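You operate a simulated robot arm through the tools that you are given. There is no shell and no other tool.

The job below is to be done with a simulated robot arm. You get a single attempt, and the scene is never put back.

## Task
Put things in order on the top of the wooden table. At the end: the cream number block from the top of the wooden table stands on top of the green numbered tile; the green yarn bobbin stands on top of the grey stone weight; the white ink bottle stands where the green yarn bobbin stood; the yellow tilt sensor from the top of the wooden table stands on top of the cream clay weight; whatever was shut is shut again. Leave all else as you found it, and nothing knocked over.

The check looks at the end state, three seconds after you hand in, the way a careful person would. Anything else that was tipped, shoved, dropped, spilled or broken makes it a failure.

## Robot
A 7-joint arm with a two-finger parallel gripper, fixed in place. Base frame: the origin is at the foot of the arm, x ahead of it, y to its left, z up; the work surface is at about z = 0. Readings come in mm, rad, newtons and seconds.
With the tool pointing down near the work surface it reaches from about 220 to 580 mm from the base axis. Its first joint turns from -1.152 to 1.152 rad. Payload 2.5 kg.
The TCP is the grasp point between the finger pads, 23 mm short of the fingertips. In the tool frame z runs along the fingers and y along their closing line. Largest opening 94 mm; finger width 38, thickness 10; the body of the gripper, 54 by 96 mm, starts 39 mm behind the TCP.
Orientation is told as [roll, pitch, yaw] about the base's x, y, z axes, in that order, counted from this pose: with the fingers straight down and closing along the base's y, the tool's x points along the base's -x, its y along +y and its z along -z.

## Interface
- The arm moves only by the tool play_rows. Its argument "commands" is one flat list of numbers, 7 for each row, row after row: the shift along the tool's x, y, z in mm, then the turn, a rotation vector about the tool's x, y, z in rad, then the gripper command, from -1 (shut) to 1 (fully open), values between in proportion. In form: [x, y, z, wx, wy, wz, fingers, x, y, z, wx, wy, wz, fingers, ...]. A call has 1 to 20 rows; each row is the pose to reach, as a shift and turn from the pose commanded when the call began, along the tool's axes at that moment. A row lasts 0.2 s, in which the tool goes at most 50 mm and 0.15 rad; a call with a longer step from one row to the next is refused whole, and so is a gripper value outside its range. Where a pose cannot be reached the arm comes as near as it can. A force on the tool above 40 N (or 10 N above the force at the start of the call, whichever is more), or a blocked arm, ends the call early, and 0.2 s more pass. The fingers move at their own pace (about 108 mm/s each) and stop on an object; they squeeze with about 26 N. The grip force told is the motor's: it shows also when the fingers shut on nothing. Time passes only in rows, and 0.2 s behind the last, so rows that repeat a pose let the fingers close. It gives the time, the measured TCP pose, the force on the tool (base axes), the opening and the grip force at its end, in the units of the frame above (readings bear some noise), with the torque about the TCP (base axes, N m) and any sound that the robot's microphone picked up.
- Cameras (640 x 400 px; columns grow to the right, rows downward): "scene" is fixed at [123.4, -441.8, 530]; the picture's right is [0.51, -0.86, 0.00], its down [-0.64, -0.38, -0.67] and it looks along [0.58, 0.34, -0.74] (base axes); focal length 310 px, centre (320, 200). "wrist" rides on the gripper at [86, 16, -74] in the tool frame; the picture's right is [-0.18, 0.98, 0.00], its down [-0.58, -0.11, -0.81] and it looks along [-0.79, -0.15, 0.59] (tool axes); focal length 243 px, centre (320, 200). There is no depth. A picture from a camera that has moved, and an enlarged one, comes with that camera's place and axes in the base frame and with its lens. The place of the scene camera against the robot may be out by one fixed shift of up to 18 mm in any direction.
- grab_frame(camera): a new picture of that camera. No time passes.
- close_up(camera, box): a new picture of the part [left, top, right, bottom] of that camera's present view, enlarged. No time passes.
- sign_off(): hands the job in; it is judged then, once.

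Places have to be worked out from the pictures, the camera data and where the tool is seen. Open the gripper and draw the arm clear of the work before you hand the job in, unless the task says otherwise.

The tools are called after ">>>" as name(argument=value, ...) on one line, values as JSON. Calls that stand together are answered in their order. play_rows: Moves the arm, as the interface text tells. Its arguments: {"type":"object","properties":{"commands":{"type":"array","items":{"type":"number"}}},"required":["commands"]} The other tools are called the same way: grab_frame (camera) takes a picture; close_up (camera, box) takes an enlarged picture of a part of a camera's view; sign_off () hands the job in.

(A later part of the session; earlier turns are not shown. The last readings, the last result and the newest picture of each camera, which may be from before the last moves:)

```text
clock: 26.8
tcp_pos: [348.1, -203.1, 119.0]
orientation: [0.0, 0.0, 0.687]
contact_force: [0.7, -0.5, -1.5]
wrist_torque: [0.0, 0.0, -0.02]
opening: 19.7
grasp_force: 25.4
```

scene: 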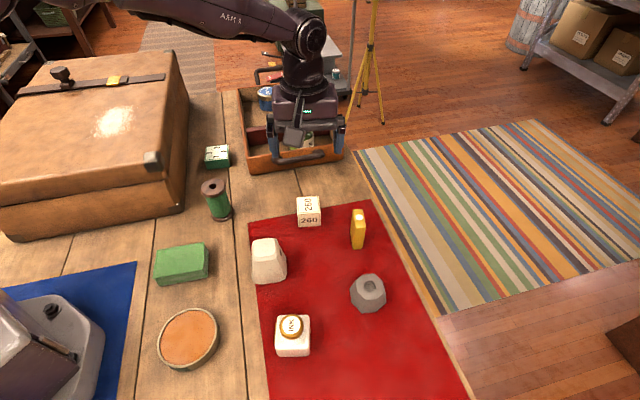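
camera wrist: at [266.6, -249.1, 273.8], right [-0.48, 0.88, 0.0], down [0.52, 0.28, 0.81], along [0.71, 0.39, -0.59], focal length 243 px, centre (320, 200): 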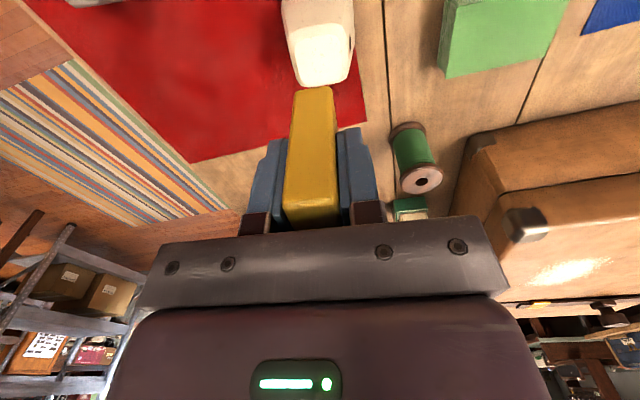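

The contact is now released and the sensor is hovering about 1 mm up. I'll lower it again in sub-millimetre steps for a light touch.

>>> play_rows(commands=[0, 0, 0.4, 0, 0, 0, -1, 0, 0, 0.8, 0, 0, 0, -1, 0, 0, 0.8, 0, 0, 0, -1])

```text
clock: 27.6
tcp_pos: [347.6, -203.5, 116.7]
orientation: [0.0, -0.001, 0.685]
contact_force: [0.2, 0.5, -1.4]
wrist_torque: [0.0, -0.02, 0.03]
opening: 19.6
grasp_force: 26.1
```

There's still no contact at this height, so I'll go down a little further.

>>> play_rows(commands=[0, 0, 0.5, 0, 0, 0, -1, 0, 0, 0.9, 0, 0, 0, -1, 0, 0, 0.9, 0, 0, 0, -1])

```text
clock: 28.4
tcp_pos: [348.0, -202.8, 117.5]
orientation: [0.001, 0.0, 0.685]
contact_force: [-5.1, 2.0, 16.0]
wrist_torque: [0.15, 0.24, 0.01]
opening: 19.4
grasp_force: 26.4
```

Contact is 16 N, and the torque shows the load is centred under the sensor. I'll ease off 0.4 mm, open the fingers gently and rise.

>>> play_rows(commands=[0, 0, -0.4, 0, 0, 0, -1, 0, 0, -0.4, 0, 0, 0, -0.5, 0, 0, -0.4, 0, 0, 0, -0.2, 0, 0, -0.4, 0, 0, 0, 0, 0, 0, -0.4, 0, 0, 0, 0])

>>> close_up(camera="wrist", box=[180, 0, 460, 220])

>>> close_up(camera="scene", box=[230, 180, 330, 300])

```text
clock: 29.6
tcp_pos: [347.1, -202.5, 117.0]
orientation: [-0.001, -0.002, 0.684]
contact_force: [-0.5, 0.8, -0.1]
wrist_torque: [-0.03, 0.01, -0.01]
opening: 47.1
grasp_force: 0.2
```

```text
1.82 times, centred on (320, 110) of wrist
camera zoom: at [270.2, -246.5, 191.6], right [-0.48, 0.88, 0.0], down [0.52, 0.28, 0.81], along [0.71, 0.39, -0.59], focal length 441 px, centre (320, 364)
```

zoom: 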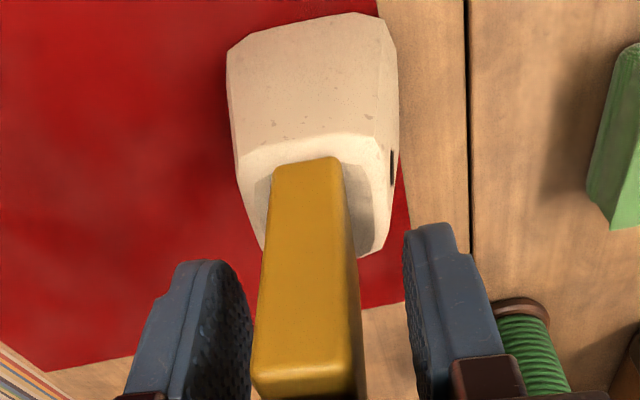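

```text
3.33 times, centred on (280, 240) of scene
camera zoom: at [123.4, -441.8, 530.0], right [0.51, -0.86, 0.0], down [-0.64, -0.38, -0.67], along [0.58, 0.34, -0.74], focal length 1035 px, centre (453, 67)
```

zoom: 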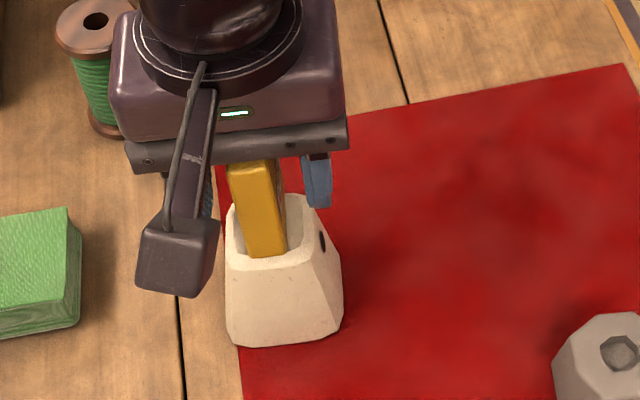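

The sensor is standing on its own on the clay weight. I'll rise straight up until the fingers are well clear.

>>> play_rows(commands=[0, 0, -10, 0, 0, 0, 0, 0, 0, -30, 0, 0, 0, 0, 0, 0, -60, 0, 0, 0, 0, 0, 0, -95, 0, 0, 0, 0, 0, 0, -125, 0, 0, 0, 0.3, 0, 0, -125, 0, 0, 0, 0.6])

>>> close_up(camera="scene", box=[230, 180, 330, 300])

>>> grab_frame(camera="wrist")

```text
clock: 31.0
tcp_pos: [347.6, -201.4, 244.9]
orientation: [-0.001, 0.0, 0.683]
contact_force: [-0.3, -0.2, 0.0]
wrist_torque: [-0.04, 0.0, -0.03]
opening: 75.2
grasp_force: 0.1
```

```text
3.33 times, centred on (280, 240) of scene
camera zoom: at [123.4, -441.8, 530.0], right [0.51, -0.86, 0.0], down [-0.64, -0.38, -0.67], along [0.58, 0.34, -0.74], focal length 1035 px, centre (453, 67)
```

zoom: 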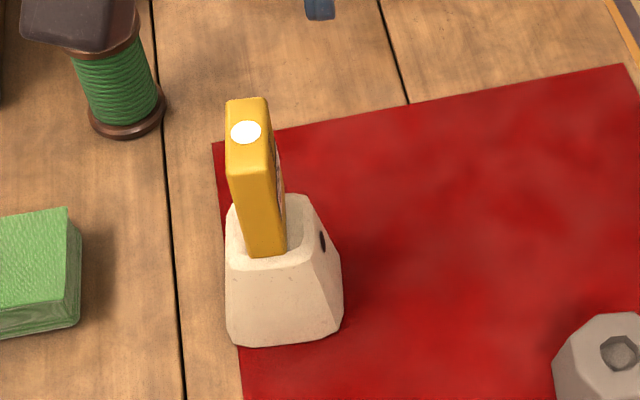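

```text
taken
camera wrist: at [270.4, -244.5, 319.4], right [-0.48, 0.88, 0.0], down [0.52, 0.28, 0.81], along [0.71, 0.39, -0.59], focal length 243 px, centre (320, 200)
```

wrist: 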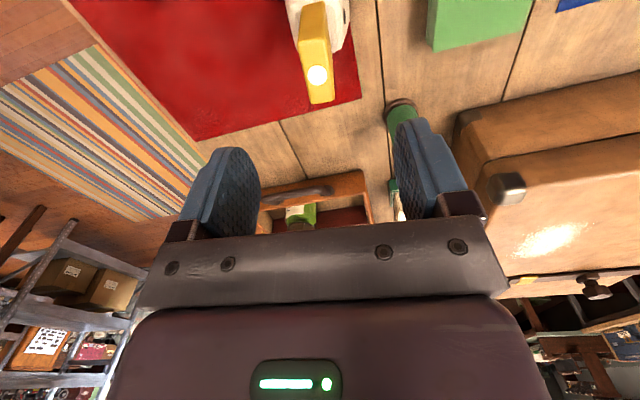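

The sensor stands upright on the clay weight. Next is the bobbin: I'll move above it at about (403,-34) and turn to yaw 0.2, which keeps the fingers clear of the case.

>>> play_rows(commands=[-25, 16, 0, 0, 0, 0.08, 1, -50, 32, 0, 0, 0, 0.16, 1, -75, 48, 10, 0, 0, 0.24, 1, -100, 64, 20, 0, 0, 0.32, 1, -125, 80, 30, 0, 0, 0.4, 1, -149.1, 95.5, 45, 0, 0, 0.484, 1, -149.1, 95.5, 45, 0, 0, 0.484, 1, -149.1, 95.5, 45, 0, 0, 0.484, 1])

>>> grab_frame(camera="wrist")

>>> close_up(camera="wrist", box=[240, 0, 420, 110])

>>> close_up(camera="scene", box=[180, 150, 260, 240])

```text
clock: 32.8
tcp_pos: [403.0, -35.3, 197.6]
orientation: [-0.001, 0.0, 0.199]
contact_force: [0.3, -0.7, -0.2]
wrist_torque: [0.02, 0.0, -0.02]
opening: 94.1
grasp_force: 0.1
```

```text
taken
camera wrist: at [315.2, -37.8, 272.4], right [-0.01, 1.0, 0.0], down [0.59, 0.01, 0.81], along [0.81, 0.01, -0.59], focal length 243 px, centre (320, 200)
```

wrist: 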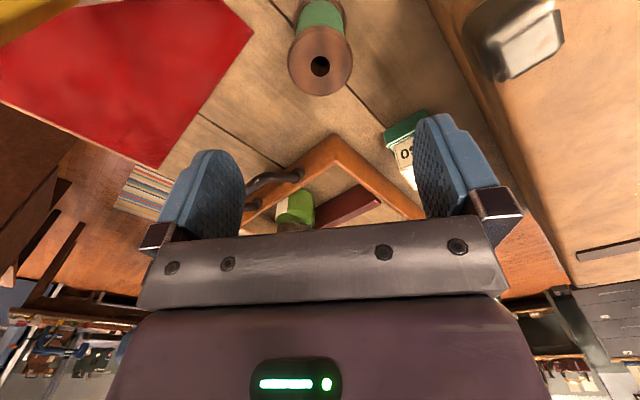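

```text
3.56 times, centred on (330, 55) of wrist
camera zoom: at [315.2, -37.8, 272.4], right [-0.01, 1.0, 0.0], down [0.59, 0.01, 0.81], along [0.81, 0.01, -0.59], focal length 863 px, centre (284, 716)
```

zoom: 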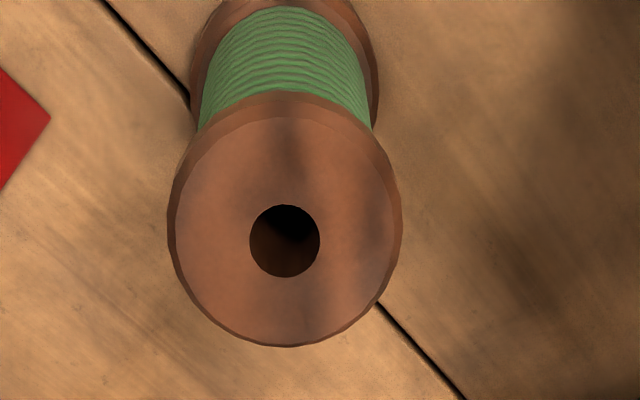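

```text
4.44 times, centred on (220, 195) of scene
camera zoom: at [123.4, -441.8, 530.0], right [0.51, -0.86, 0.0], down [-0.64, -0.38, -0.67], along [0.58, 0.34, -0.74], focal length 1380 px, centre (764, 222)
```

zoom: 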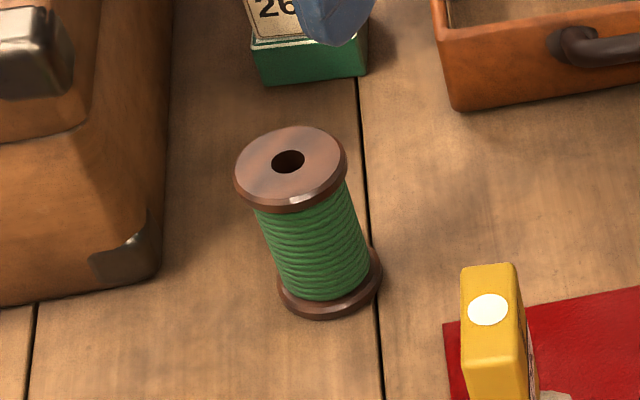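

The bobbin's centre is about 2 mm along -x of the tool, so it stood at about (404,-35). I'll shift and go down to z≈66, so the pads meet the upper flange.

>>> play_rows(commands=[-2, 0, 30, 0, 0, 0, 1, -2, 0, 60, 0, 0, 0, 1, -2, 0, 90, 0, 0, 0, 1, -2, 0, 115, 0, 0, 0, 1, -2, 0, 131.5, 0, 0, 0, 1, -2, 0, 131.5, 0, 0, 0, 1])

>>> grab_frame(camera="wrist")

>>> close_up(camera="scene", box=[160, 120, 300, 260])

```text
clock: 34.2
tcp_pos: [404.6, -33.9, 64.2]
orientation: [0.0, 0.0, 0.203]
contact_force: [-0.2, 0.1, 1.2]
wrist_torque: [0.03, 0.02, -0.02]
opening: 94.1
grasp_force: 0.0
```

```text
taken
camera wrist: at [315.7, -36.7, 138.2], right [-0.02, 1.0, 0.0], down [0.59, 0.01, 0.81], along [0.81, 0.01, -0.59], focal length 243 px, centre (320, 200)
```

wrist: 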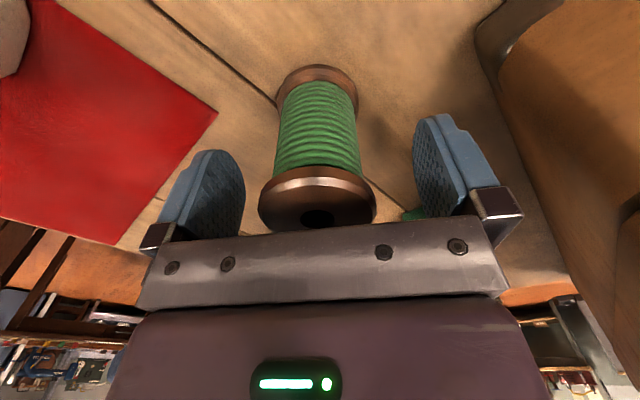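

```text
2.86 times, centred on (230, 190) of scene
camera zoom: at [123.4, -441.8, 530.0], right [0.51, -0.86, 0.0], down [-0.64, -0.38, -0.67], along [0.58, 0.34, -0.74], focal length 887 px, centre (577, 229)
```

zoom: 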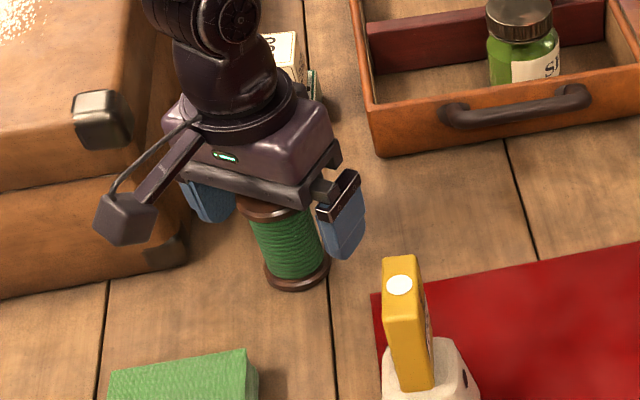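

The bobbin is centred between the fingers with good clearance from the case. I'll close on it.

>>> play_rows(commands=[0, 0, 0, 0, 0, 0, 0.3, 0, 0, 0, 0, 0, 0, 0, 0, 0, 0, 0, 0, 0, -1, 0, 0, 0, 0, 0, 0, -1, 0, 0, 0, 0, 0, 0, -1])

>>> grab_frame(camera="wrist")

```text
clock: 35.4
tcp_pos: [403.9, -34.7, 64.1]
orientation: [0.0, 0.0, 0.202]
contact_force: [-0.5, 0.1, -0.1]
wrist_torque: [-0.01, 0.02, -0.03]
opening: 48.7
grasp_force: 26.0
```

```text
taken
camera wrist: at [315.6, -36.6, 138.5], right [-0.02, 1.0, 0.0], down [0.59, 0.01, 0.81], along [0.81, 0.01, -0.59], focal length 243 px, centre (320, 200)
```

wrist: 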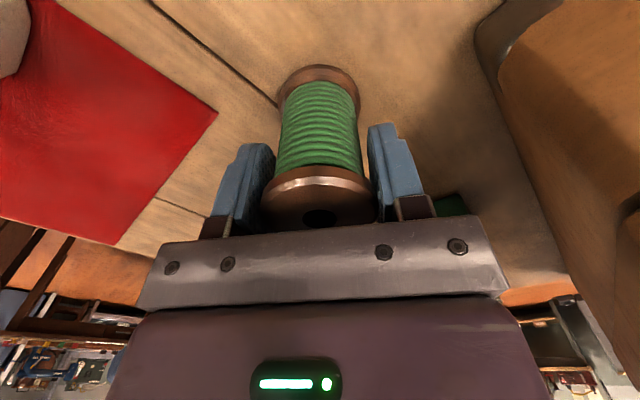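

The bobbin is gripped at a 48.7 mm opening. I'll lift it slowly at first, then check that it hangs straight.

>>> play_rows(commands=[0, 0, -5, 0, 0, 0, -1, 0, 0, -15, 0, 0, 0, -1, 0, 0, -40, 0, 0, 0, -1, 0, 0, -75, 0, 0, 0, -1, 0, 0, -110, 0, 0, 0, -1, 0, 0, -145, 0, 0, 0, -1, 0, 0, -170, 0, 0, 0, -1, 0, 0, -170, 0, 0, 0, -1])

>>> grab_frame(camera="wrist")

>>> grab_frame(camera="scene")

```text
clock: 37.2
tcp_pos: [404.9, -35.9, 237.4]
orientation: [0.0, 0.001, 0.2]
contact_force: [0.5, 0.9, 0.4]
wrist_torque: [0.01, 0.02, 0.01]
opening: 48.1
grasp_force: 25.7
```

```text
taken
camera wrist: at [316.5, -38.2, 310.9], right [-0.02, 1.0, 0.0], down [0.59, 0.01, 0.81], along [0.81, 0.01, -0.59], focal length 243 px, centre (320, 200)
```

wrist: 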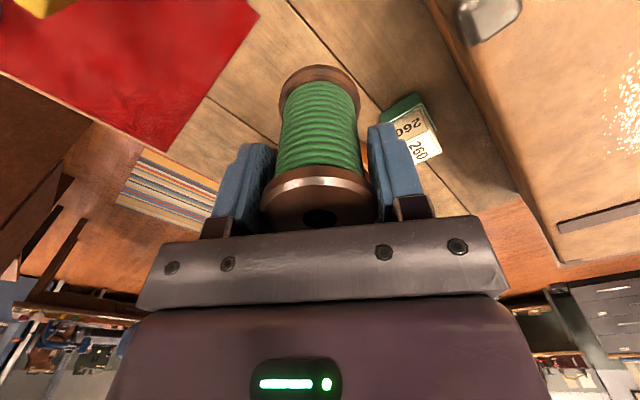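

```text
taken
```

scene: 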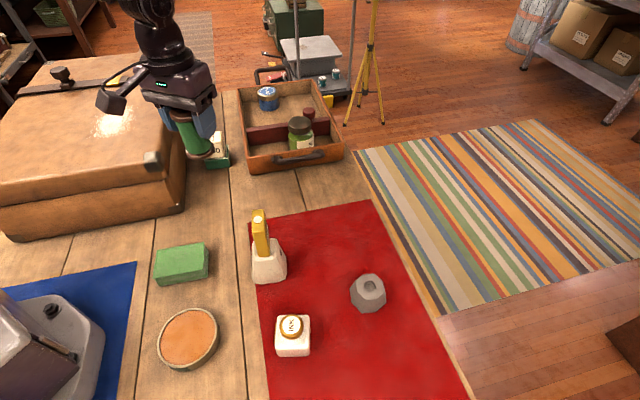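

The bobbin is held upright and centred. I'll carry it at height to above the stone weight, so that its base passes well over the sensor.

>>> play_rows(commands=[9.6, -38.3, 0, 0, 0, 0, -1, 19.2, -76.6, 0, 0, 0, 0, -1, 28.8, -115, 0, 0, 0, 0, -1, 38.4, -153.3, 0, 0, 0, 0, -1, 48, -191.6, 0, 0, 0, 0, -1, 57.6, -230, 0, 0, 0, 0, -1, 67.2, -268.2, 0, 0, 0, 0, -1, 76.8, -306.5, 0, 0, 0, 0, -1, 86.4, -344.9, 0, 0, 0, 0, -1, 86.4, -344.9, 0, 0, 0, 0, -1, 86.4, -344.9, 0, 0, 0, 0, -1])

>>> grab_frame(camera="wrist")

>>> close_up(camera="wrist", box=[240, 0, 420, 110])

>>> close_up(camera="scene", box=[260, 140, 460, 340])

```text
clock: 39.6
tcp_pos: [389.6, -389.0, 237.2]
orientation: [0.001, 0.002, 0.201]
contact_force: [0.5, 0.6, -1.1]
wrist_torque: [-0.04, 0.0, -0.03]
opening: 47.8
grasp_force: 26.6
```

```text
taken
camera wrist: at [300.7, -391.8, 311.8], right [-0.02, 1.0, 0.0], down [0.59, 0.01, 0.81], along [0.81, 0.01, -0.59], focal length 243 px, centre (320, 200)
```

wrist: 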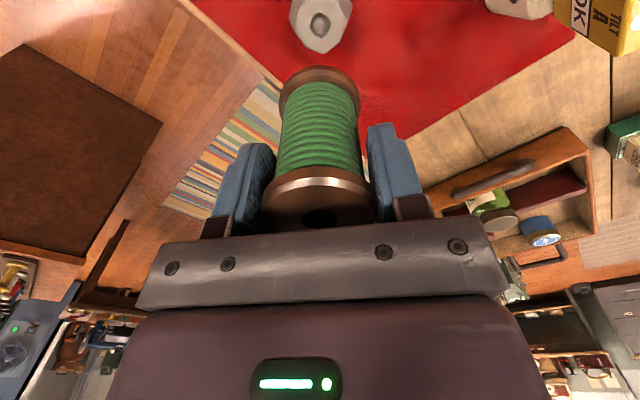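

```text
3.56 times, centred on (330, 55) of wrist
camera zoom: at [300.7, -391.8, 311.8], right [-0.02, 1.0, 0.0], down [0.59, 0.01, 0.81], along [0.81, 0.01, -0.59], focal length 863 px, centre (284, 716)
```

zoom: 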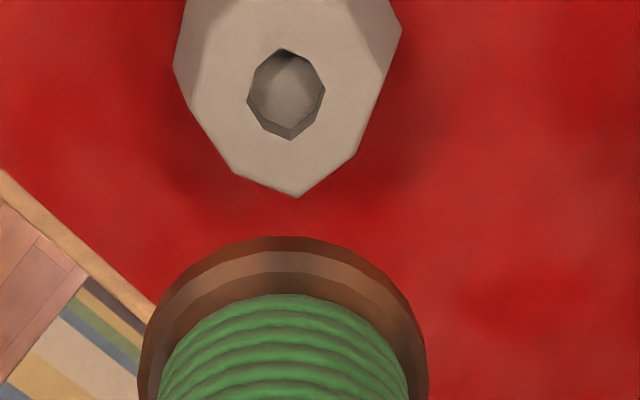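

```text
2.00 times, centred on (360, 240) of scene
camera zoom: at [123.4, -441.8, 530.0], right [0.51, -0.86, 0.0], down [-0.64, -0.38, -0.67], along [0.58, 0.34, -0.74], focal length 621 px, centre (240, 120)
```

zoom: 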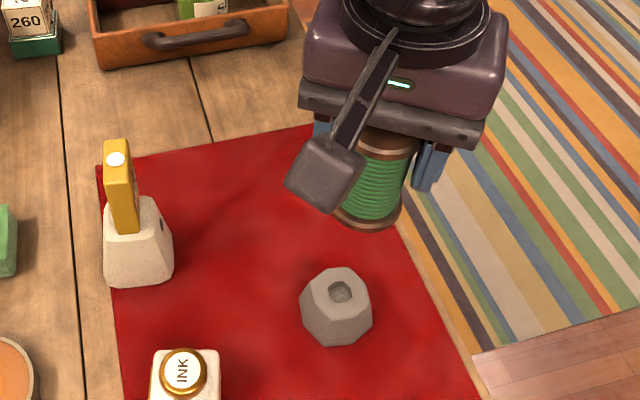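

The stone's hole is within about 1 mm of directly below the bobbin. I'll go down to about 12 mm above the stone and check again.

>>> play_rows(commands=[0, 0, 30, 0, 0, 0, -1, 0, 0, 60, 0, 0, 0, -1, 0, 0, 90, 0, 0, 0, -1, 0, 0, 108, 0, 0, 0, -1, 0, 0, 118, 0, 0, 0, -1, 0, 0, 118, 0, 0, 0, -1])

>>> close_up(camera="wrist", box=[240, 0, 420, 110])

>>> close_up(camera="scene", box=[310, 200, 430, 330])

```text
clock: 41.0
tcp_pos: [387.3, -391.1, 119.3]
orientation: [0.0, 0.0, 0.201]
contact_force: [0.7, 0.2, -1.2]
wrist_torque: [-0.04, -0.03, -0.01]
opening: 47.6
grasp_force: 26.1
```

```text
3.56 times, centred on (330, 55) of wrist
camera zoom: at [299.8, -392.8, 193.0], right [-0.02, 1.0, 0.0], down [0.59, 0.01, 0.81], along [0.81, 0.01, -0.59], focal length 863 px, centre (284, 716)
```

zoom: 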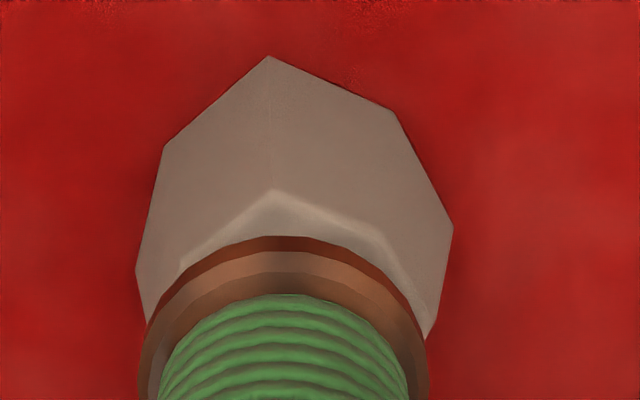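

```text
3.08 times, centred on (370, 265) of scene
camera zoom: at [123.4, -441.8, 530.0], right [0.51, -0.86, 0.0], down [-0.64, -0.38, -0.67], along [0.58, 0.34, -0.74], focal length 955 px, centre (166, 0)
```

zoom: 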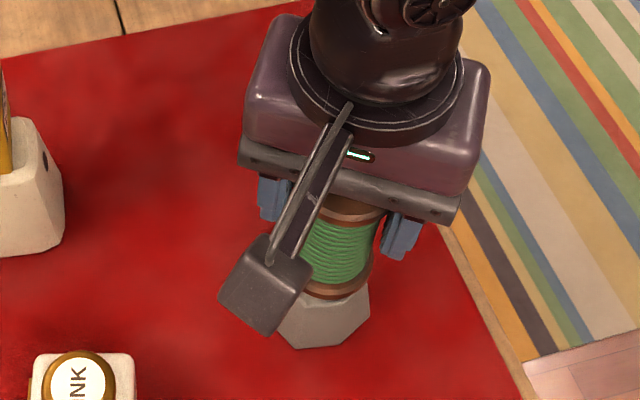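

The low view suggests the bobbin may be 2–4 mm off the stone's centre, so I'll check with tighter enlargements from both cameras before lowering.

>>> close_up(camera="scene", box=[345, 255, 405, 325])

>>> close_up(camera="wrist", box=[265, 0, 375, 125])

```text
5.71 times, centred on (375, 290) of scene
camera zoom: at [123.4, -441.8, 530.0], right [0.51, -0.86, 0.0], down [-0.64, -0.38, -0.67], along [0.58, 0.34, -0.74], focal length 1774 px, centre (6, -314)
```

zoom: 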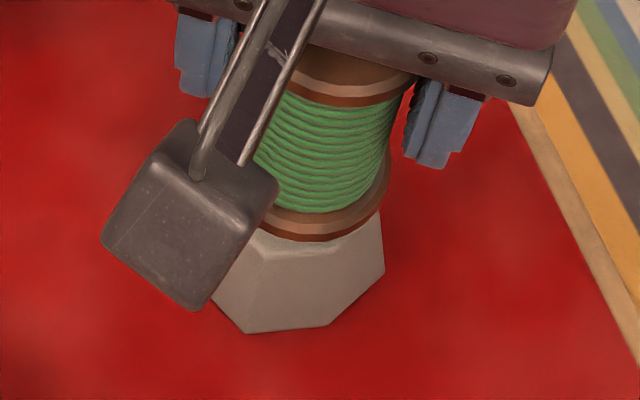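

```text
3.20 times, centred on (320, 62) of wrist
camera zoom: at [299.8, -392.8, 193.0], right [-0.02, 1.0, 0.0], down [0.59, 0.01, 0.81], along [0.81, 0.01, -0.59], focal length 776 px, centre (320, 640)
```

zoom: 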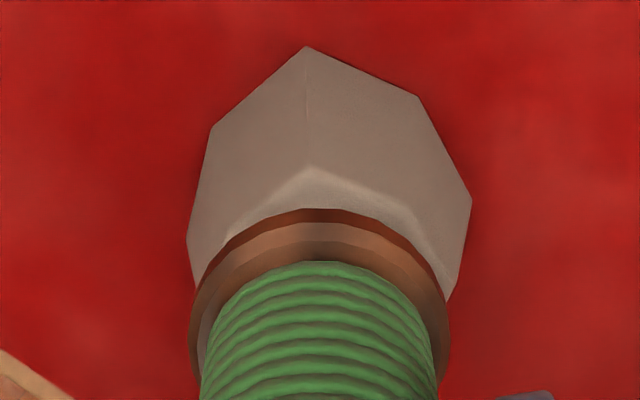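

Both cameras put the stone's centre about 2 mm along the tool's -x from the bobbin. I'll make that correction and lower to a few mm above the expected contact height.

>>> play_rows(commands=[-2.2, 0.8, 2, 0, 0, 0, -1, -2.2, 0.8, 5, 0, 0, 0, -1, -2.2, 0.8, 8, 0, 0, 0, -1, -2.2, 0.8, 8, 0, 0, 0, -1])

>>> close_up(camera="wrist", box=[240, 0, 420, 110])

>>> close_up(camera="scene", box=[345, 255, 405, 325])

```text
clock: 42.0
tcp_pos: [390.4, -388.8, 109.4]
orientation: [-0.001, 0.0, 0.202]
contact_force: [-0.7, 0.0, -1.2]
wrist_torque: [-0.03, -0.02, -0.02]
opening: 46.3
grasp_force: 26.6
```

```text
3.56 times, centred on (330, 55) of wrist
camera zoom: at [302.2, -391.4, 184.6], right [-0.01, 1.0, 0.0], down [0.59, 0.01, 0.81], along [0.81, 0.01, -0.59], focal length 863 px, centre (284, 716)
```

zoom: 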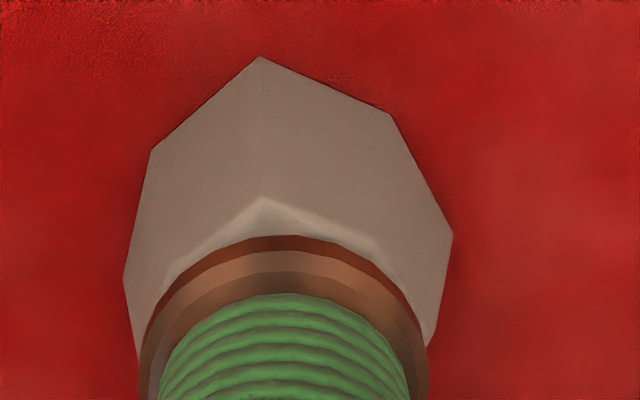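

```text
5.71 times, centred on (375, 290) of scene
camera zoom: at [123.4, -441.8, 530.0], right [0.51, -0.86, 0.0], down [-0.64, -0.38, -0.67], along [0.58, 0.34, -0.74], focal length 1774 px, centre (6, -314)
```

zoom: 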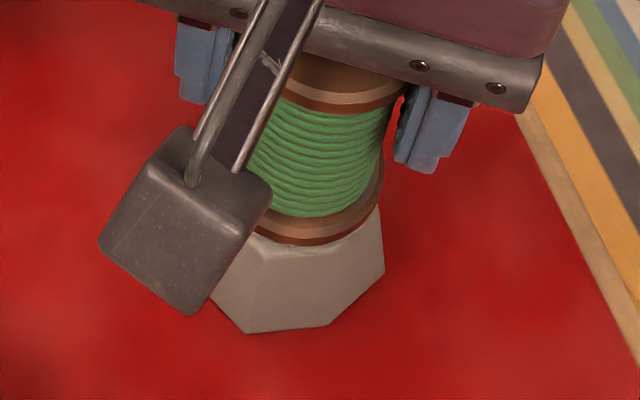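

The bobbin is now within about 1 mm of the stone's centre. I'll lower slowly until it makes contact.

>>> play_rows(commands=[0, 0, 1, 0, 0, 0, -1, 0, 0, 2, 0, 0, 0, -1, 0, 0, 2.5, 0, 0, 0, -1])

```text
clock: 42.8
tcp_pos: [390.2, -388.3, 108.2]
orientation: [-0.001, 0.0, 0.201]
contact_force: [-0.5, -0.7, -0.6]
wrist_torque: [-0.03, 0.04, 0.0]
opening: 46.2
grasp_force: 26.3
```

There's no contact yet at z≈108, so I'll continue down in 1 mm steps.

>>> play_rows(commands=[0, 0, 0.8, 0, 0, 0, -1, 0, 0, 1.6, 0, 0, 0, -1, 0, 0, 1.6, 0, 0, 0, -1])

```text
clock: 43.6
tcp_pos: [389.9, -387.7, 107.0]
orientation: [-0.001, 0.002, 0.202]
contact_force: [-0.4, 0.4, 0.4]
wrist_torque: [0.02, 0.0, 0.0]
opening: 46.4
grasp_force: 25.8
```

Still free at z≈107, so I'll keep lowering carefully.

>>> play_rows(commands=[0, 0, 0.7, 0, 0, 0, -1, 0, 0, 1.4, 0, 0, 0, -1, 0, 0, 1.4, 0, 0, 0, -1])

>>> close_up(camera="scene", box=[345, 255, 405, 325])

```text
clock: 44.4
tcp_pos: [390.2, -388.3, 106.3]
orientation: [-0.001, -0.004, 0.201]
contact_force: [-4.1, 3.4, 16.5]
wrist_torque: [0.15, 0.4, 0.0]
opening: 46.2
grasp_force: 25.7
```

```text
5.71 times, centred on (375, 290) of scene
camera zoom: at [123.3, -441.8, 530.1], right [0.51, -0.86, 0.0], down [-0.64, -0.38, -0.67], along [0.58, 0.34, -0.74], focal length 1774 px, centre (6, -314)
```

zoom: 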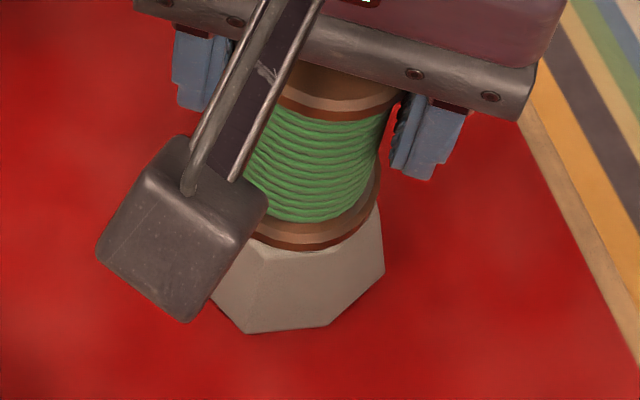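

Contact is 16.5 N, so the bobbin rests on the stone. I'll ease up 0.5 mm, then open the fingers step by step.

>>> play_rows(commands=[0, 0, -0.5, 0, 0, 0, -1, 0, 0, -0.5, 0, 0, 0, 0.05, 0, 0, -0.5, 0, 0, 0, 0.15, 0, 0, -0.5, 0, 0, 0, 0.35, 0, 0, -0.5, 0, 0, 0, 0.6, 0, 0, -0.5, 0, 0, 0, 0.6])

>>> grab_frame(camera="wrist")

>>> close_up(camera="scene", box=[325, 235, 415, 335])

```text
clock: 45.8
tcp_pos: [391.9, -388.8, 105.4]
orientation: [0.0, 0.001, 0.2]
contact_force: [0.4, -0.1, 0.1]
wrist_torque: [0.0, -0.01, 0.01]
opening: 75.2
grasp_force: 0.0
```

```text
taken
camera wrist: at [302.3, -390.8, 179.5], right [-0.01, 1.0, 0.0], down [0.59, 0.01, 0.81], along [0.81, 0.01, -0.59], focal length 243 px, centre (320, 200)
```

wrist: 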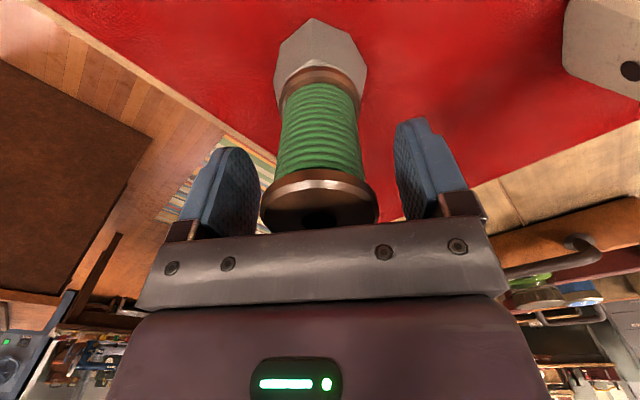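

```text
4.00 times, centred on (370, 285) of scene
camera zoom: at [123.4, -441.8, 530.0], right [0.51, -0.86, 0.0], down [-0.64, -0.38, -0.67], along [0.58, 0.34, -0.74], focal length 1242 px, centre (120, -140)
```

zoom: 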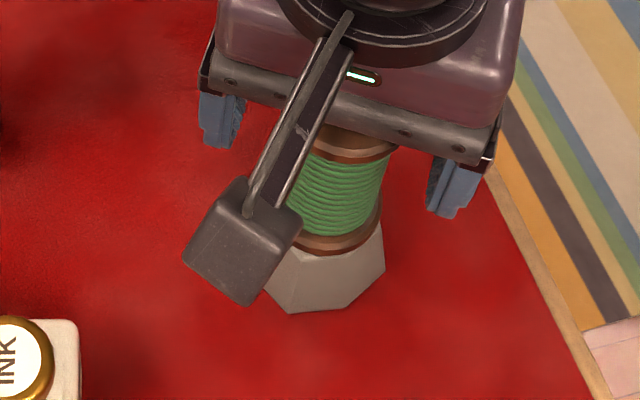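

The bobbin stands on its own on the stone. I'll rise straight up to clear it.

>>> play_rows(commands=[0, 0, -8, 0, 0, 0, 0.6, 0, 0, -25, 0, 0, 0, 0.6, 0, 0, -50, 0, 0, 0, 0.6, 0, 0, -80, 0, 0, 0, 0.6, 0, 0, -115, 0, 0, 0, 0.6, 0, 0, -115, 0, 0, 0, 0.6])

>>> close_up(camera="scene", box=[325, 235, 415, 335])

>>> close_up(camera="wrist", box=[240, 0, 420, 110])

```text
clock: 47.2
tcp_pos: [391.4, -390.1, 221.1]
orientation: [0.001, 0.0, 0.2]
contact_force: [0.2, -0.4, -0.1]
wrist_torque: [0.01, 0.02, -0.01]
opening: 75.3
grasp_force: 0.0
```

```text
4.00 times, centred on (370, 285) of scene
camera zoom: at [123.4, -441.8, 530.0], right [0.51, -0.86, 0.0], down [-0.64, -0.38, -0.67], along [0.58, 0.34, -0.74], focal length 1242 px, centre (120, -140)
```

zoom: 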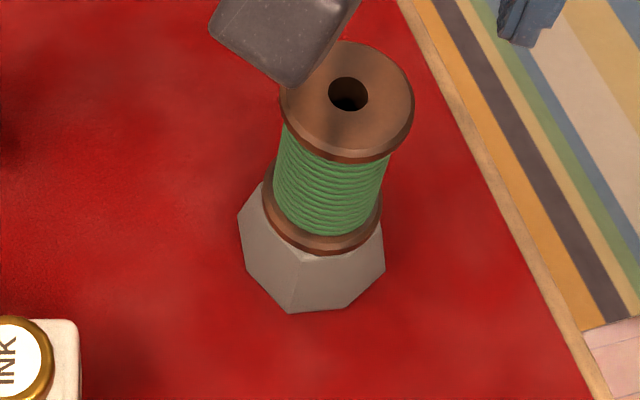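

```text
3.56 times, centred on (330, 55) of wrist
camera zoom: at [302.6, -392.1, 294.6], right [-0.02, 1.0, 0.0], down [0.59, 0.01, 0.81], along [0.81, 0.01, -0.59], focal length 863 px, centre (284, 716)
```

zoom: 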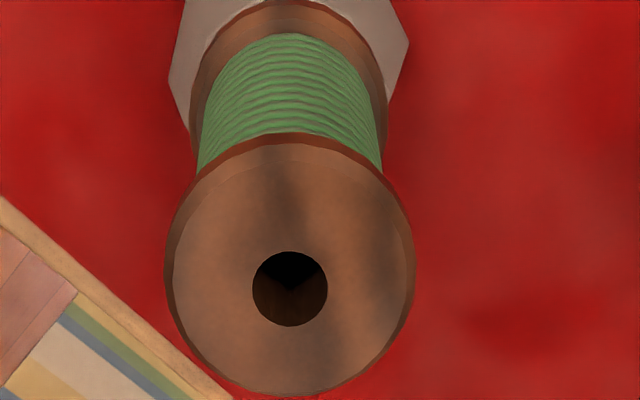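

The bobbin is upright and centred on the stone. Next I'll move above the ink bottle at about (262,-320), turning to about yaw 0.55.

>>> play_rows(commands=[22.5, 18.7, 0, 0, 0, -0.07, 0.6, 45, 37.5, 0, 0, 0, -0.14, 0.6, 67.5, 56.2, 10, 0, 0, -0.21, 1, 90, 75, 20, 0, 0, -0.28, 1, 112.6, 93.7, 30, 0, 0, -0.35, 1, 112.6, 93.7, 30, 0, 0, -0.35, 1, 112.6, 93.7, 30, 0, 0, -0.35, 1])

>>> grab_frame(camera="wrist")

>>> close_up(camera="wrist", box=[240, 0, 420, 110])

>>> close_up(camera="scene", box=[255, 295, 335, 375])

```text
clock: 48.8
tcp_pos: [261.9, -317.6, 189.9]
orientation: [0.0, -0.001, 0.549]
contact_force: [-0.3, 0.7, -1.3]
wrist_torque: [-0.03, -0.01, 0.03]
opening: 94.0
grasp_force: 0.1
```

```text
taken
camera wrist: at [179.5, -351.1, 264.3], right [-0.36, 0.93, 0.0], down [0.55, 0.21, 0.81], along [0.75, 0.29, -0.59], focal length 243 px, centre (320, 200)
```

wrist: 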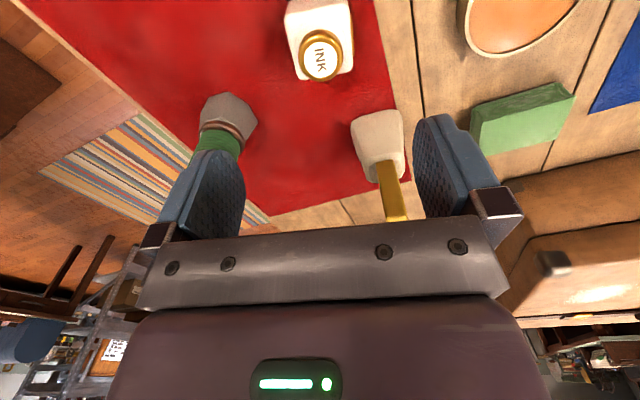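

```text
3.56 times, centred on (330, 55) of wrist
camera zoom: at [179.5, -351.1, 264.3], right [-0.36, 0.93, 0.0], down [0.55, 0.21, 0.81], along [0.75, 0.29, -0.59], focal length 863 px, centre (284, 716)
```

zoom: 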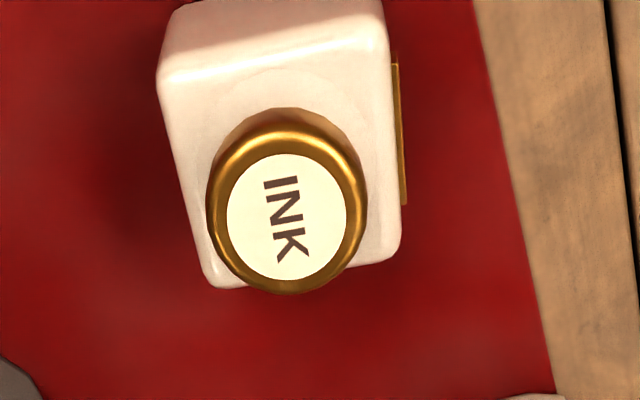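

```text
5.00 times, centred on (295, 335) of scene
camera zoom: at [123.4, -441.8, 530.0], right [0.51, -0.86, 0.0], down [-0.64, -0.38, -0.67], along [0.58, 0.34, -0.74], focal length 1552 px, centre (445, -475)
```

zoom: 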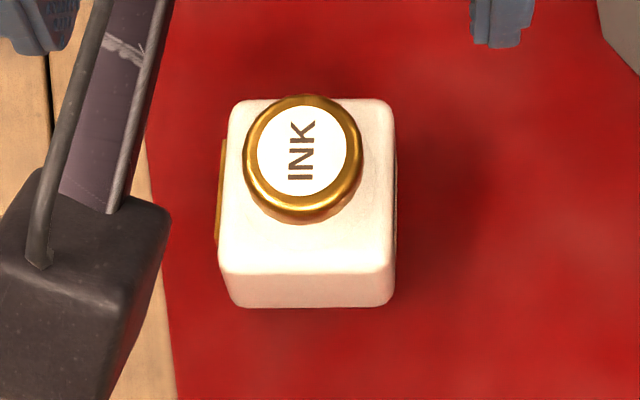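

The bottle body is about 50 mm square and is lined up with the gripper. It's centred roughly 4.5 mm along -x of the tool, so I'll shift and go down to z≈29.

>>> play_rows(commands=[-4.5, 0.3, 35, 0, 0, 0, 1, -4.5, 0.3, 70, 0, 0, 0, 1, -4.5, 0.3, 105, 0, 0, 0, 1, -4.5, 0.3, 130, 0, 0, 0, 1, -4.5, 0.3, 150, 0, 0, 0, 1, -4.5, 0.3, 160.5, 0, 0, 0, 1, -4.5, 0.3, 160.5, 0, 0, 0, 1])

>>> grab_frame(camera="wrist")

>>> close_up(camera="scene", box=[220, 240, 400, 390])

```text
clock: 50.4
tcp_pos: [265.7, -316.4, 31.3]
orientation: [0.0, -0.001, 0.55]
contact_force: [-0.7, 0.0, -0.1]
wrist_torque: [-0.01, -0.03, 0.01]
opening: 94.2
grasp_force: 0.0
```

```text
taken
camera wrist: at [183.1, -348.9, 105.0], right [-0.36, 0.93, 0.0], down [0.55, 0.21, 0.81], along [0.75, 0.29, -0.59], focal length 243 px, centre (320, 200)
```

wrist: 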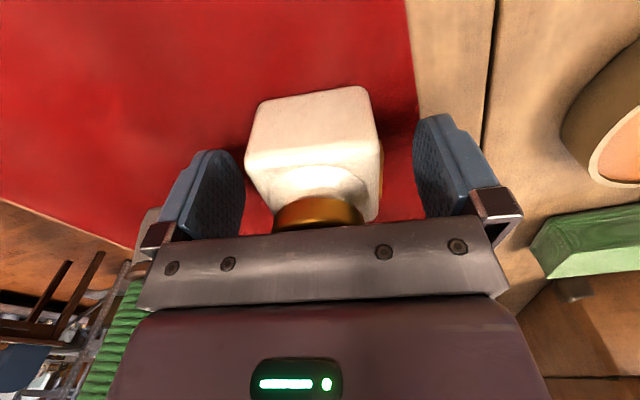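

```text
2.67 times, centred on (310, 315) of scene
camera zoom: at [123.4, -441.8, 530.0], right [0.51, -0.86, 0.0], down [-0.64, -0.38, -0.67], along [0.58, 0.34, -0.74], focal length 828 px, centre (347, -107)
```

zoom: 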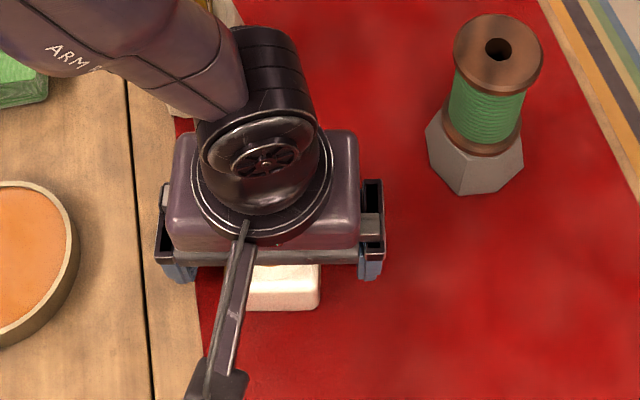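

The bottle is between the fingers, but the forearm now looks close to the sensor on the clay weight. I'll check the full scene before doing anything more.

>>> grab_frame(camera="scene")

>>> close_up(camera="scene", box=[180, 160, 360, 300])

>>> close_up(camera="wrist", box=[220, 60, 420, 240])

```text
taken
```

scene: 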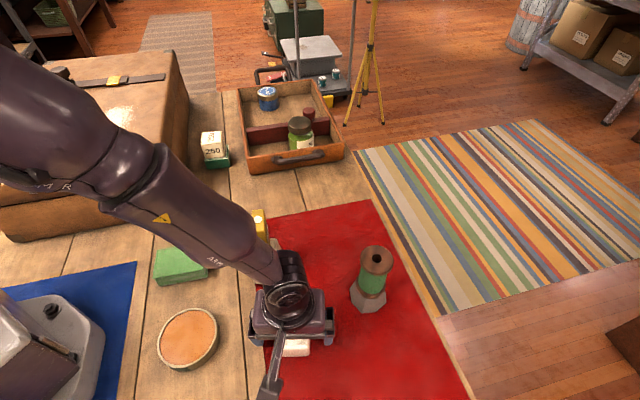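

```text
2.86 times, centred on (270, 230) of scene
camera zoom: at [123.4, -441.8, 530.0], right [0.51, -0.86, 0.0], down [-0.64, -0.38, -0.67], along [0.58, 0.34, -0.74], focal length 887 px, centre (463, 114)
```

zoom: 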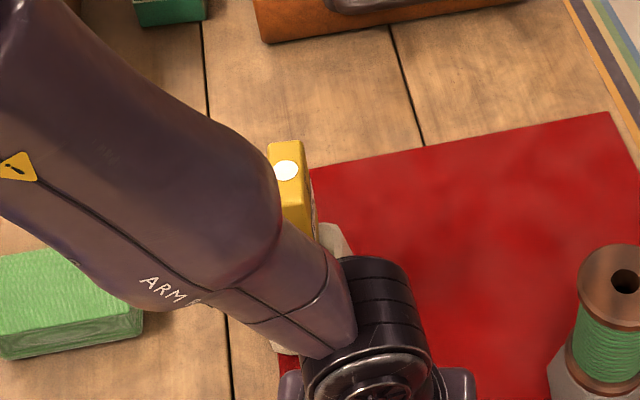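

```text
2.22 times, centred on (320, 150) of wrist
camera zoom: at [183.1, -348.9, 105.0], right [-0.36, 0.93, 0.0], down [0.55, 0.21, 0.81], along [0.75, 0.29, -0.59], focal length 539 px, centre (320, 311)
```

zoom: 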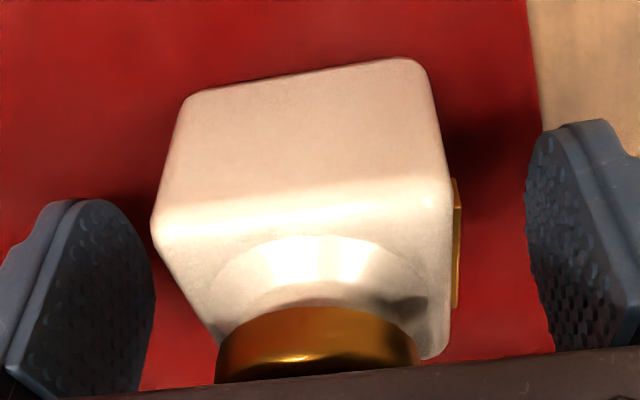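

The sensor hasn't moved: its white dot is at the same pixel as before, and the forearm is about 135 mm away in plan. The bottle is well centred between the fingers, so I'll close on it.

>>> play_rows(commands=[0, 0, 0, 0, 0, 0, 0.4, 0, 0, 0, 0, 0, 0, 0.1, 0, 0, 0, 0, 0, 0, -1, 0, 0, 0, 0, 0, 0, -1, 0, 0, 0, 0, 0, 0, -1])

>>> close_up(camera="wrist", box=[220, 60, 420, 240])

```text
clock: 51.6
tcp_pos: [264.7, -317.4, 31.2]
orientation: [0.001, -0.001, 0.549]
contact_force: [-0.1, -0.3, -0.5]
wrist_torque: [0.03, 0.02, 0.02]
opening: 51.7
grasp_force: 25.8
```

```text
2.22 times, centred on (320, 150) of wrist
camera zoom: at [183.1, -348.8, 105.3], right [-0.36, 0.93, 0.0], down [0.55, 0.21, 0.81], along [0.75, 0.29, -0.59], focal length 539 px, centre (320, 311)
```

zoom: 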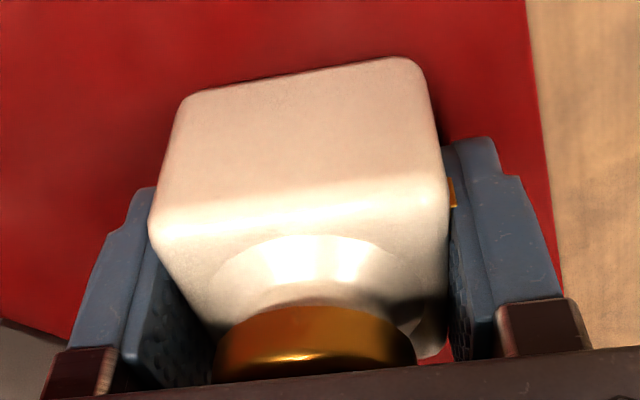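

The bottle is gripped at a 51.7 mm opening. I'll lift it straight up to about z=235.

>>> play_rows(commands=[0, 0, -5, 0, 0, 0, -1, 0, 0, -20, 0, 0, 0, -1, 0, 0, -55, 0, 0, 0, -1, 0, 0, -95, 0, 0, 0, -1, 0, 0, -135, 0, 0, 0, -1, 0, 0, -175, 0, 0, 0, -1, 0, 0, -205, 0, 0, 0, -1, 0, 0, -205, 0, 0, 0, -1])

>>> grab_frame(camera="wrist")

>>> grab_frame(camera="scene")

```text
clock: 53.4
tcp_pos: [264.3, -316.3, 233.6]
orientation: [0.0, 0.001, 0.551]
contact_force: [0.5, 1.1, -1.0]
wrist_torque: [-0.01, 0.05, 0.03]
opening: 51.9
grasp_force: 26.1
```

```text
taken
camera wrist: at [182.5, -348.8, 308.4], right [-0.36, 0.93, 0.0], down [0.55, 0.21, 0.81], along [0.75, 0.29, -0.59], focal length 243 px, centre (320, 200)
```

wrist: 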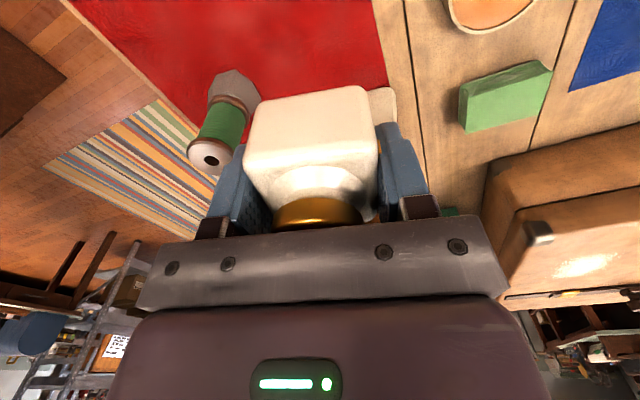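

```text
taken
```

scene: 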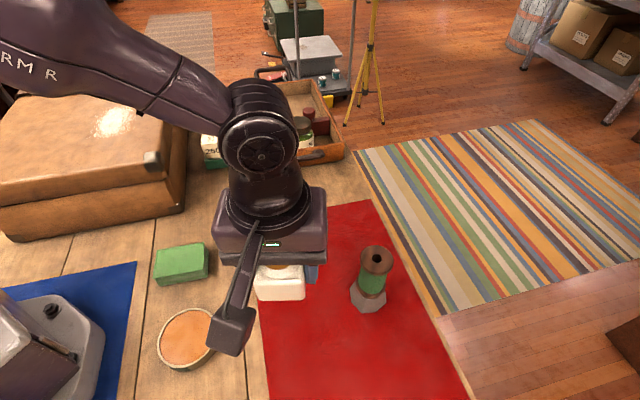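

The bottle is held level. I'll carry it at this height to where the bobbin stood; its base passes about 60 mm above the sensor.

>>> play_rows(commands=[-33.5, 20.9, 0, 0, 0, 0, -1, -67, 41.8, 0, 0, 0, 0, -1, -100.5, 62.6, 0, 0, 0, 0, -1, -134, 83.5, 0, 0, 0, 0, -1, -167.4, 104.4, 0, 0, 0, 0, -1, -200.9, 125.3, 0, 0, 0, 0, -1, -234.4, 146.1, 0, 0, 0, 0, -1, -267.9, 167, 0, 0, 0, 0, -1, -267.9, 167, 0, 0, 0, 0, -1, -267.9, 167, 0, 0, 0, 0, -1])

>>> grab_frame(camera="wrist")

>>> grab_frame(camera="scene")

```text
clock: 55.6
tcp_pos: [406.3, -32.5, 233.3]
orientation: [0.001, 0.001, 0.549]
contact_force: [0.0, 0.3, 0.6]
wrist_torque: [0.03, -0.01, 0.0]
opening: 51.9
grasp_force: 25.8
```

```text
taken
camera wrist: at [323.4, -65.6, 308.5], right [-0.36, 0.93, 0.0], down [0.55, 0.21, 0.81], along [0.75, 0.29, -0.59], focal length 243 px, centre (320, 200)
```

wrist: 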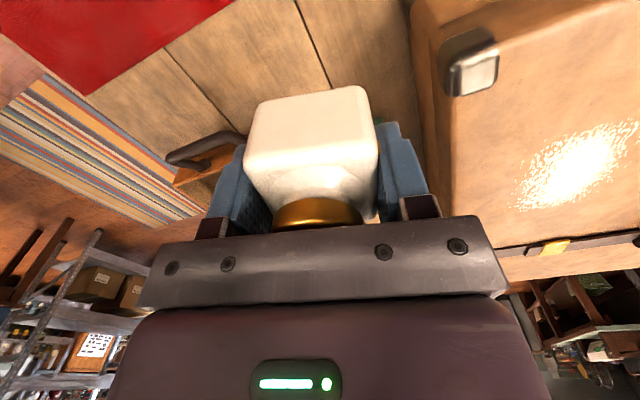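

```text
taken
```

scene: 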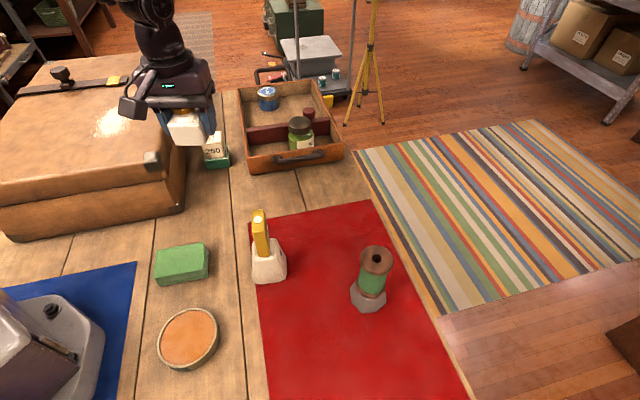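

The bottle is over the spot, and everything placed so far is undisturbed. I'll go down to about 30 mm above the table and check the position.

>>> play_rows(commands=[0, -0.8, 35, 0, 0, 0, -1, 0, -0.8, 70, 0, 0, 0, -1, 0, -0.8, 105, 0, 0, 0, -1, 0, -0.8, 140, 0, 0, 0, -1, 0, -0.8, 170, 0, 0, 0, -1, 0, -0.8, 170, 0, 0, 0, -1])

>>> grab_frame(camera="wrist")

>>> close_up(camera="scene", box=[160, 130, 280, 250])

```text
clock: 57.0
tcp_pos: [406.7, -35.2, 64.8]
orientation: [-0.001, -0.001, 0.551]
contact_force: [-0.4, 0.3, -0.5]
wrist_torque: [0.01, 0.03, 0.0]
opening: 52.0
grasp_force: 25.7
```

```text
taken
camera wrist: at [324.0, -67.1, 138.5], right [-0.36, 0.93, 0.0], down [0.55, 0.21, 0.81], along [0.75, 0.29, -0.59], focal length 243 px, centre (320, 200)
```

wrist: 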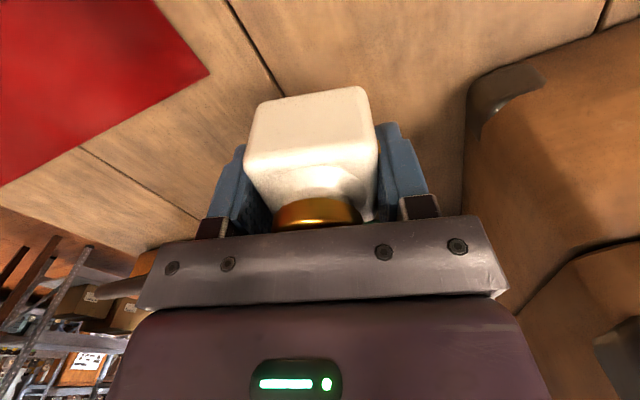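

```text
3.33 times, centred on (220, 190) of scene
camera zoom: at [123.4, -441.8, 530.0], right [0.51, -0.86, 0.0], down [-0.64, -0.38, -0.67], along [0.58, 0.34, -0.74], focal length 1035 px, centre (653, 233)
```

zoom: 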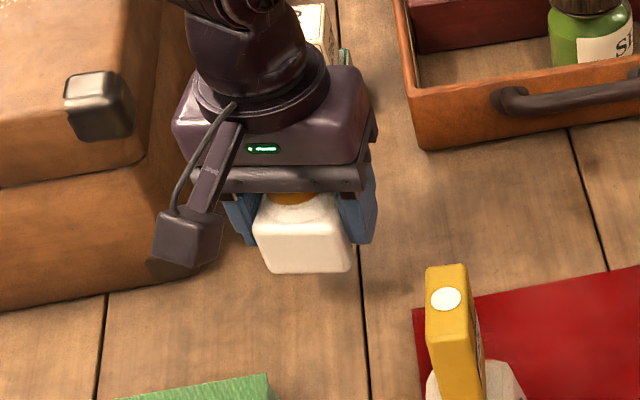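

It's positioned correctly at about (406.5,-35), and nothing is near it. The bottle was gripped at z≈31, so I'll lower to about 2 mm above the table.

>>> play_rows(commands=[0, 0, 10, 0, 0, 0, -1, 0, 0, 20, 0, 0, 0, -1, 0, 0, 28, 0, 0, 0, -1, 0, 0, 31.5, 0, 0, 0, -1, 0, 0, 31.5, 0, 0, 0, -1])

>>> grab_frame(camera="wrist")

>>> close_up(camera="scene", box=[180, 160, 280, 250])

```text
clock: 58.2
tcp_pos: [407.5, -33.7, 34.0]
orientation: [0.001, -0.001, 0.549]
contact_force: [-0.5, 0.3, -0.9]
wrist_torque: [0.01, 0.01, 0.03]
opening: 51.7
grasp_force: 25.7
```

```text
taken
camera wrist: at [324.3, -66.7, 107.8], right [-0.36, 0.93, 0.0], down [0.55, 0.21, 0.81], along [0.75, 0.29, -0.59], focal length 243 px, centre (320, 200)
```

wrist: 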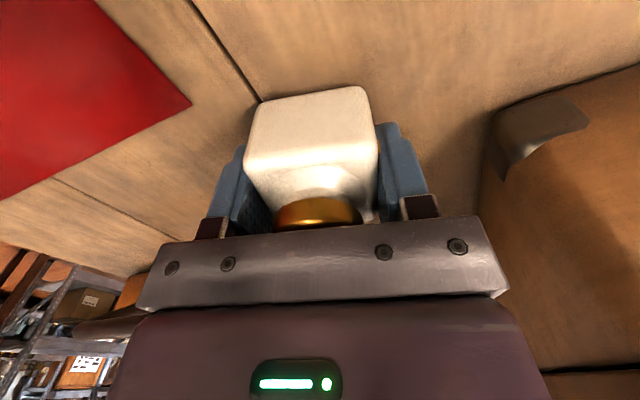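

```text
4.44 times, centred on (230, 205) of scene
camera zoom: at [123.4, -441.8, 530.0], right [0.51, -0.86, 0.0], down [-0.64, -0.38, -0.67], along [0.58, 0.34, -0.74], focal length 1380 px, centre (720, 178)
```

zoom: 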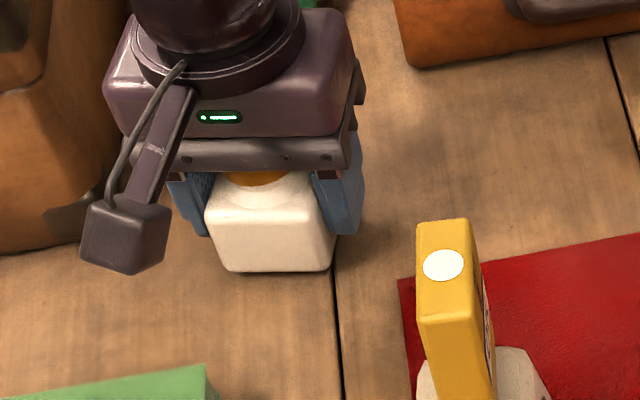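

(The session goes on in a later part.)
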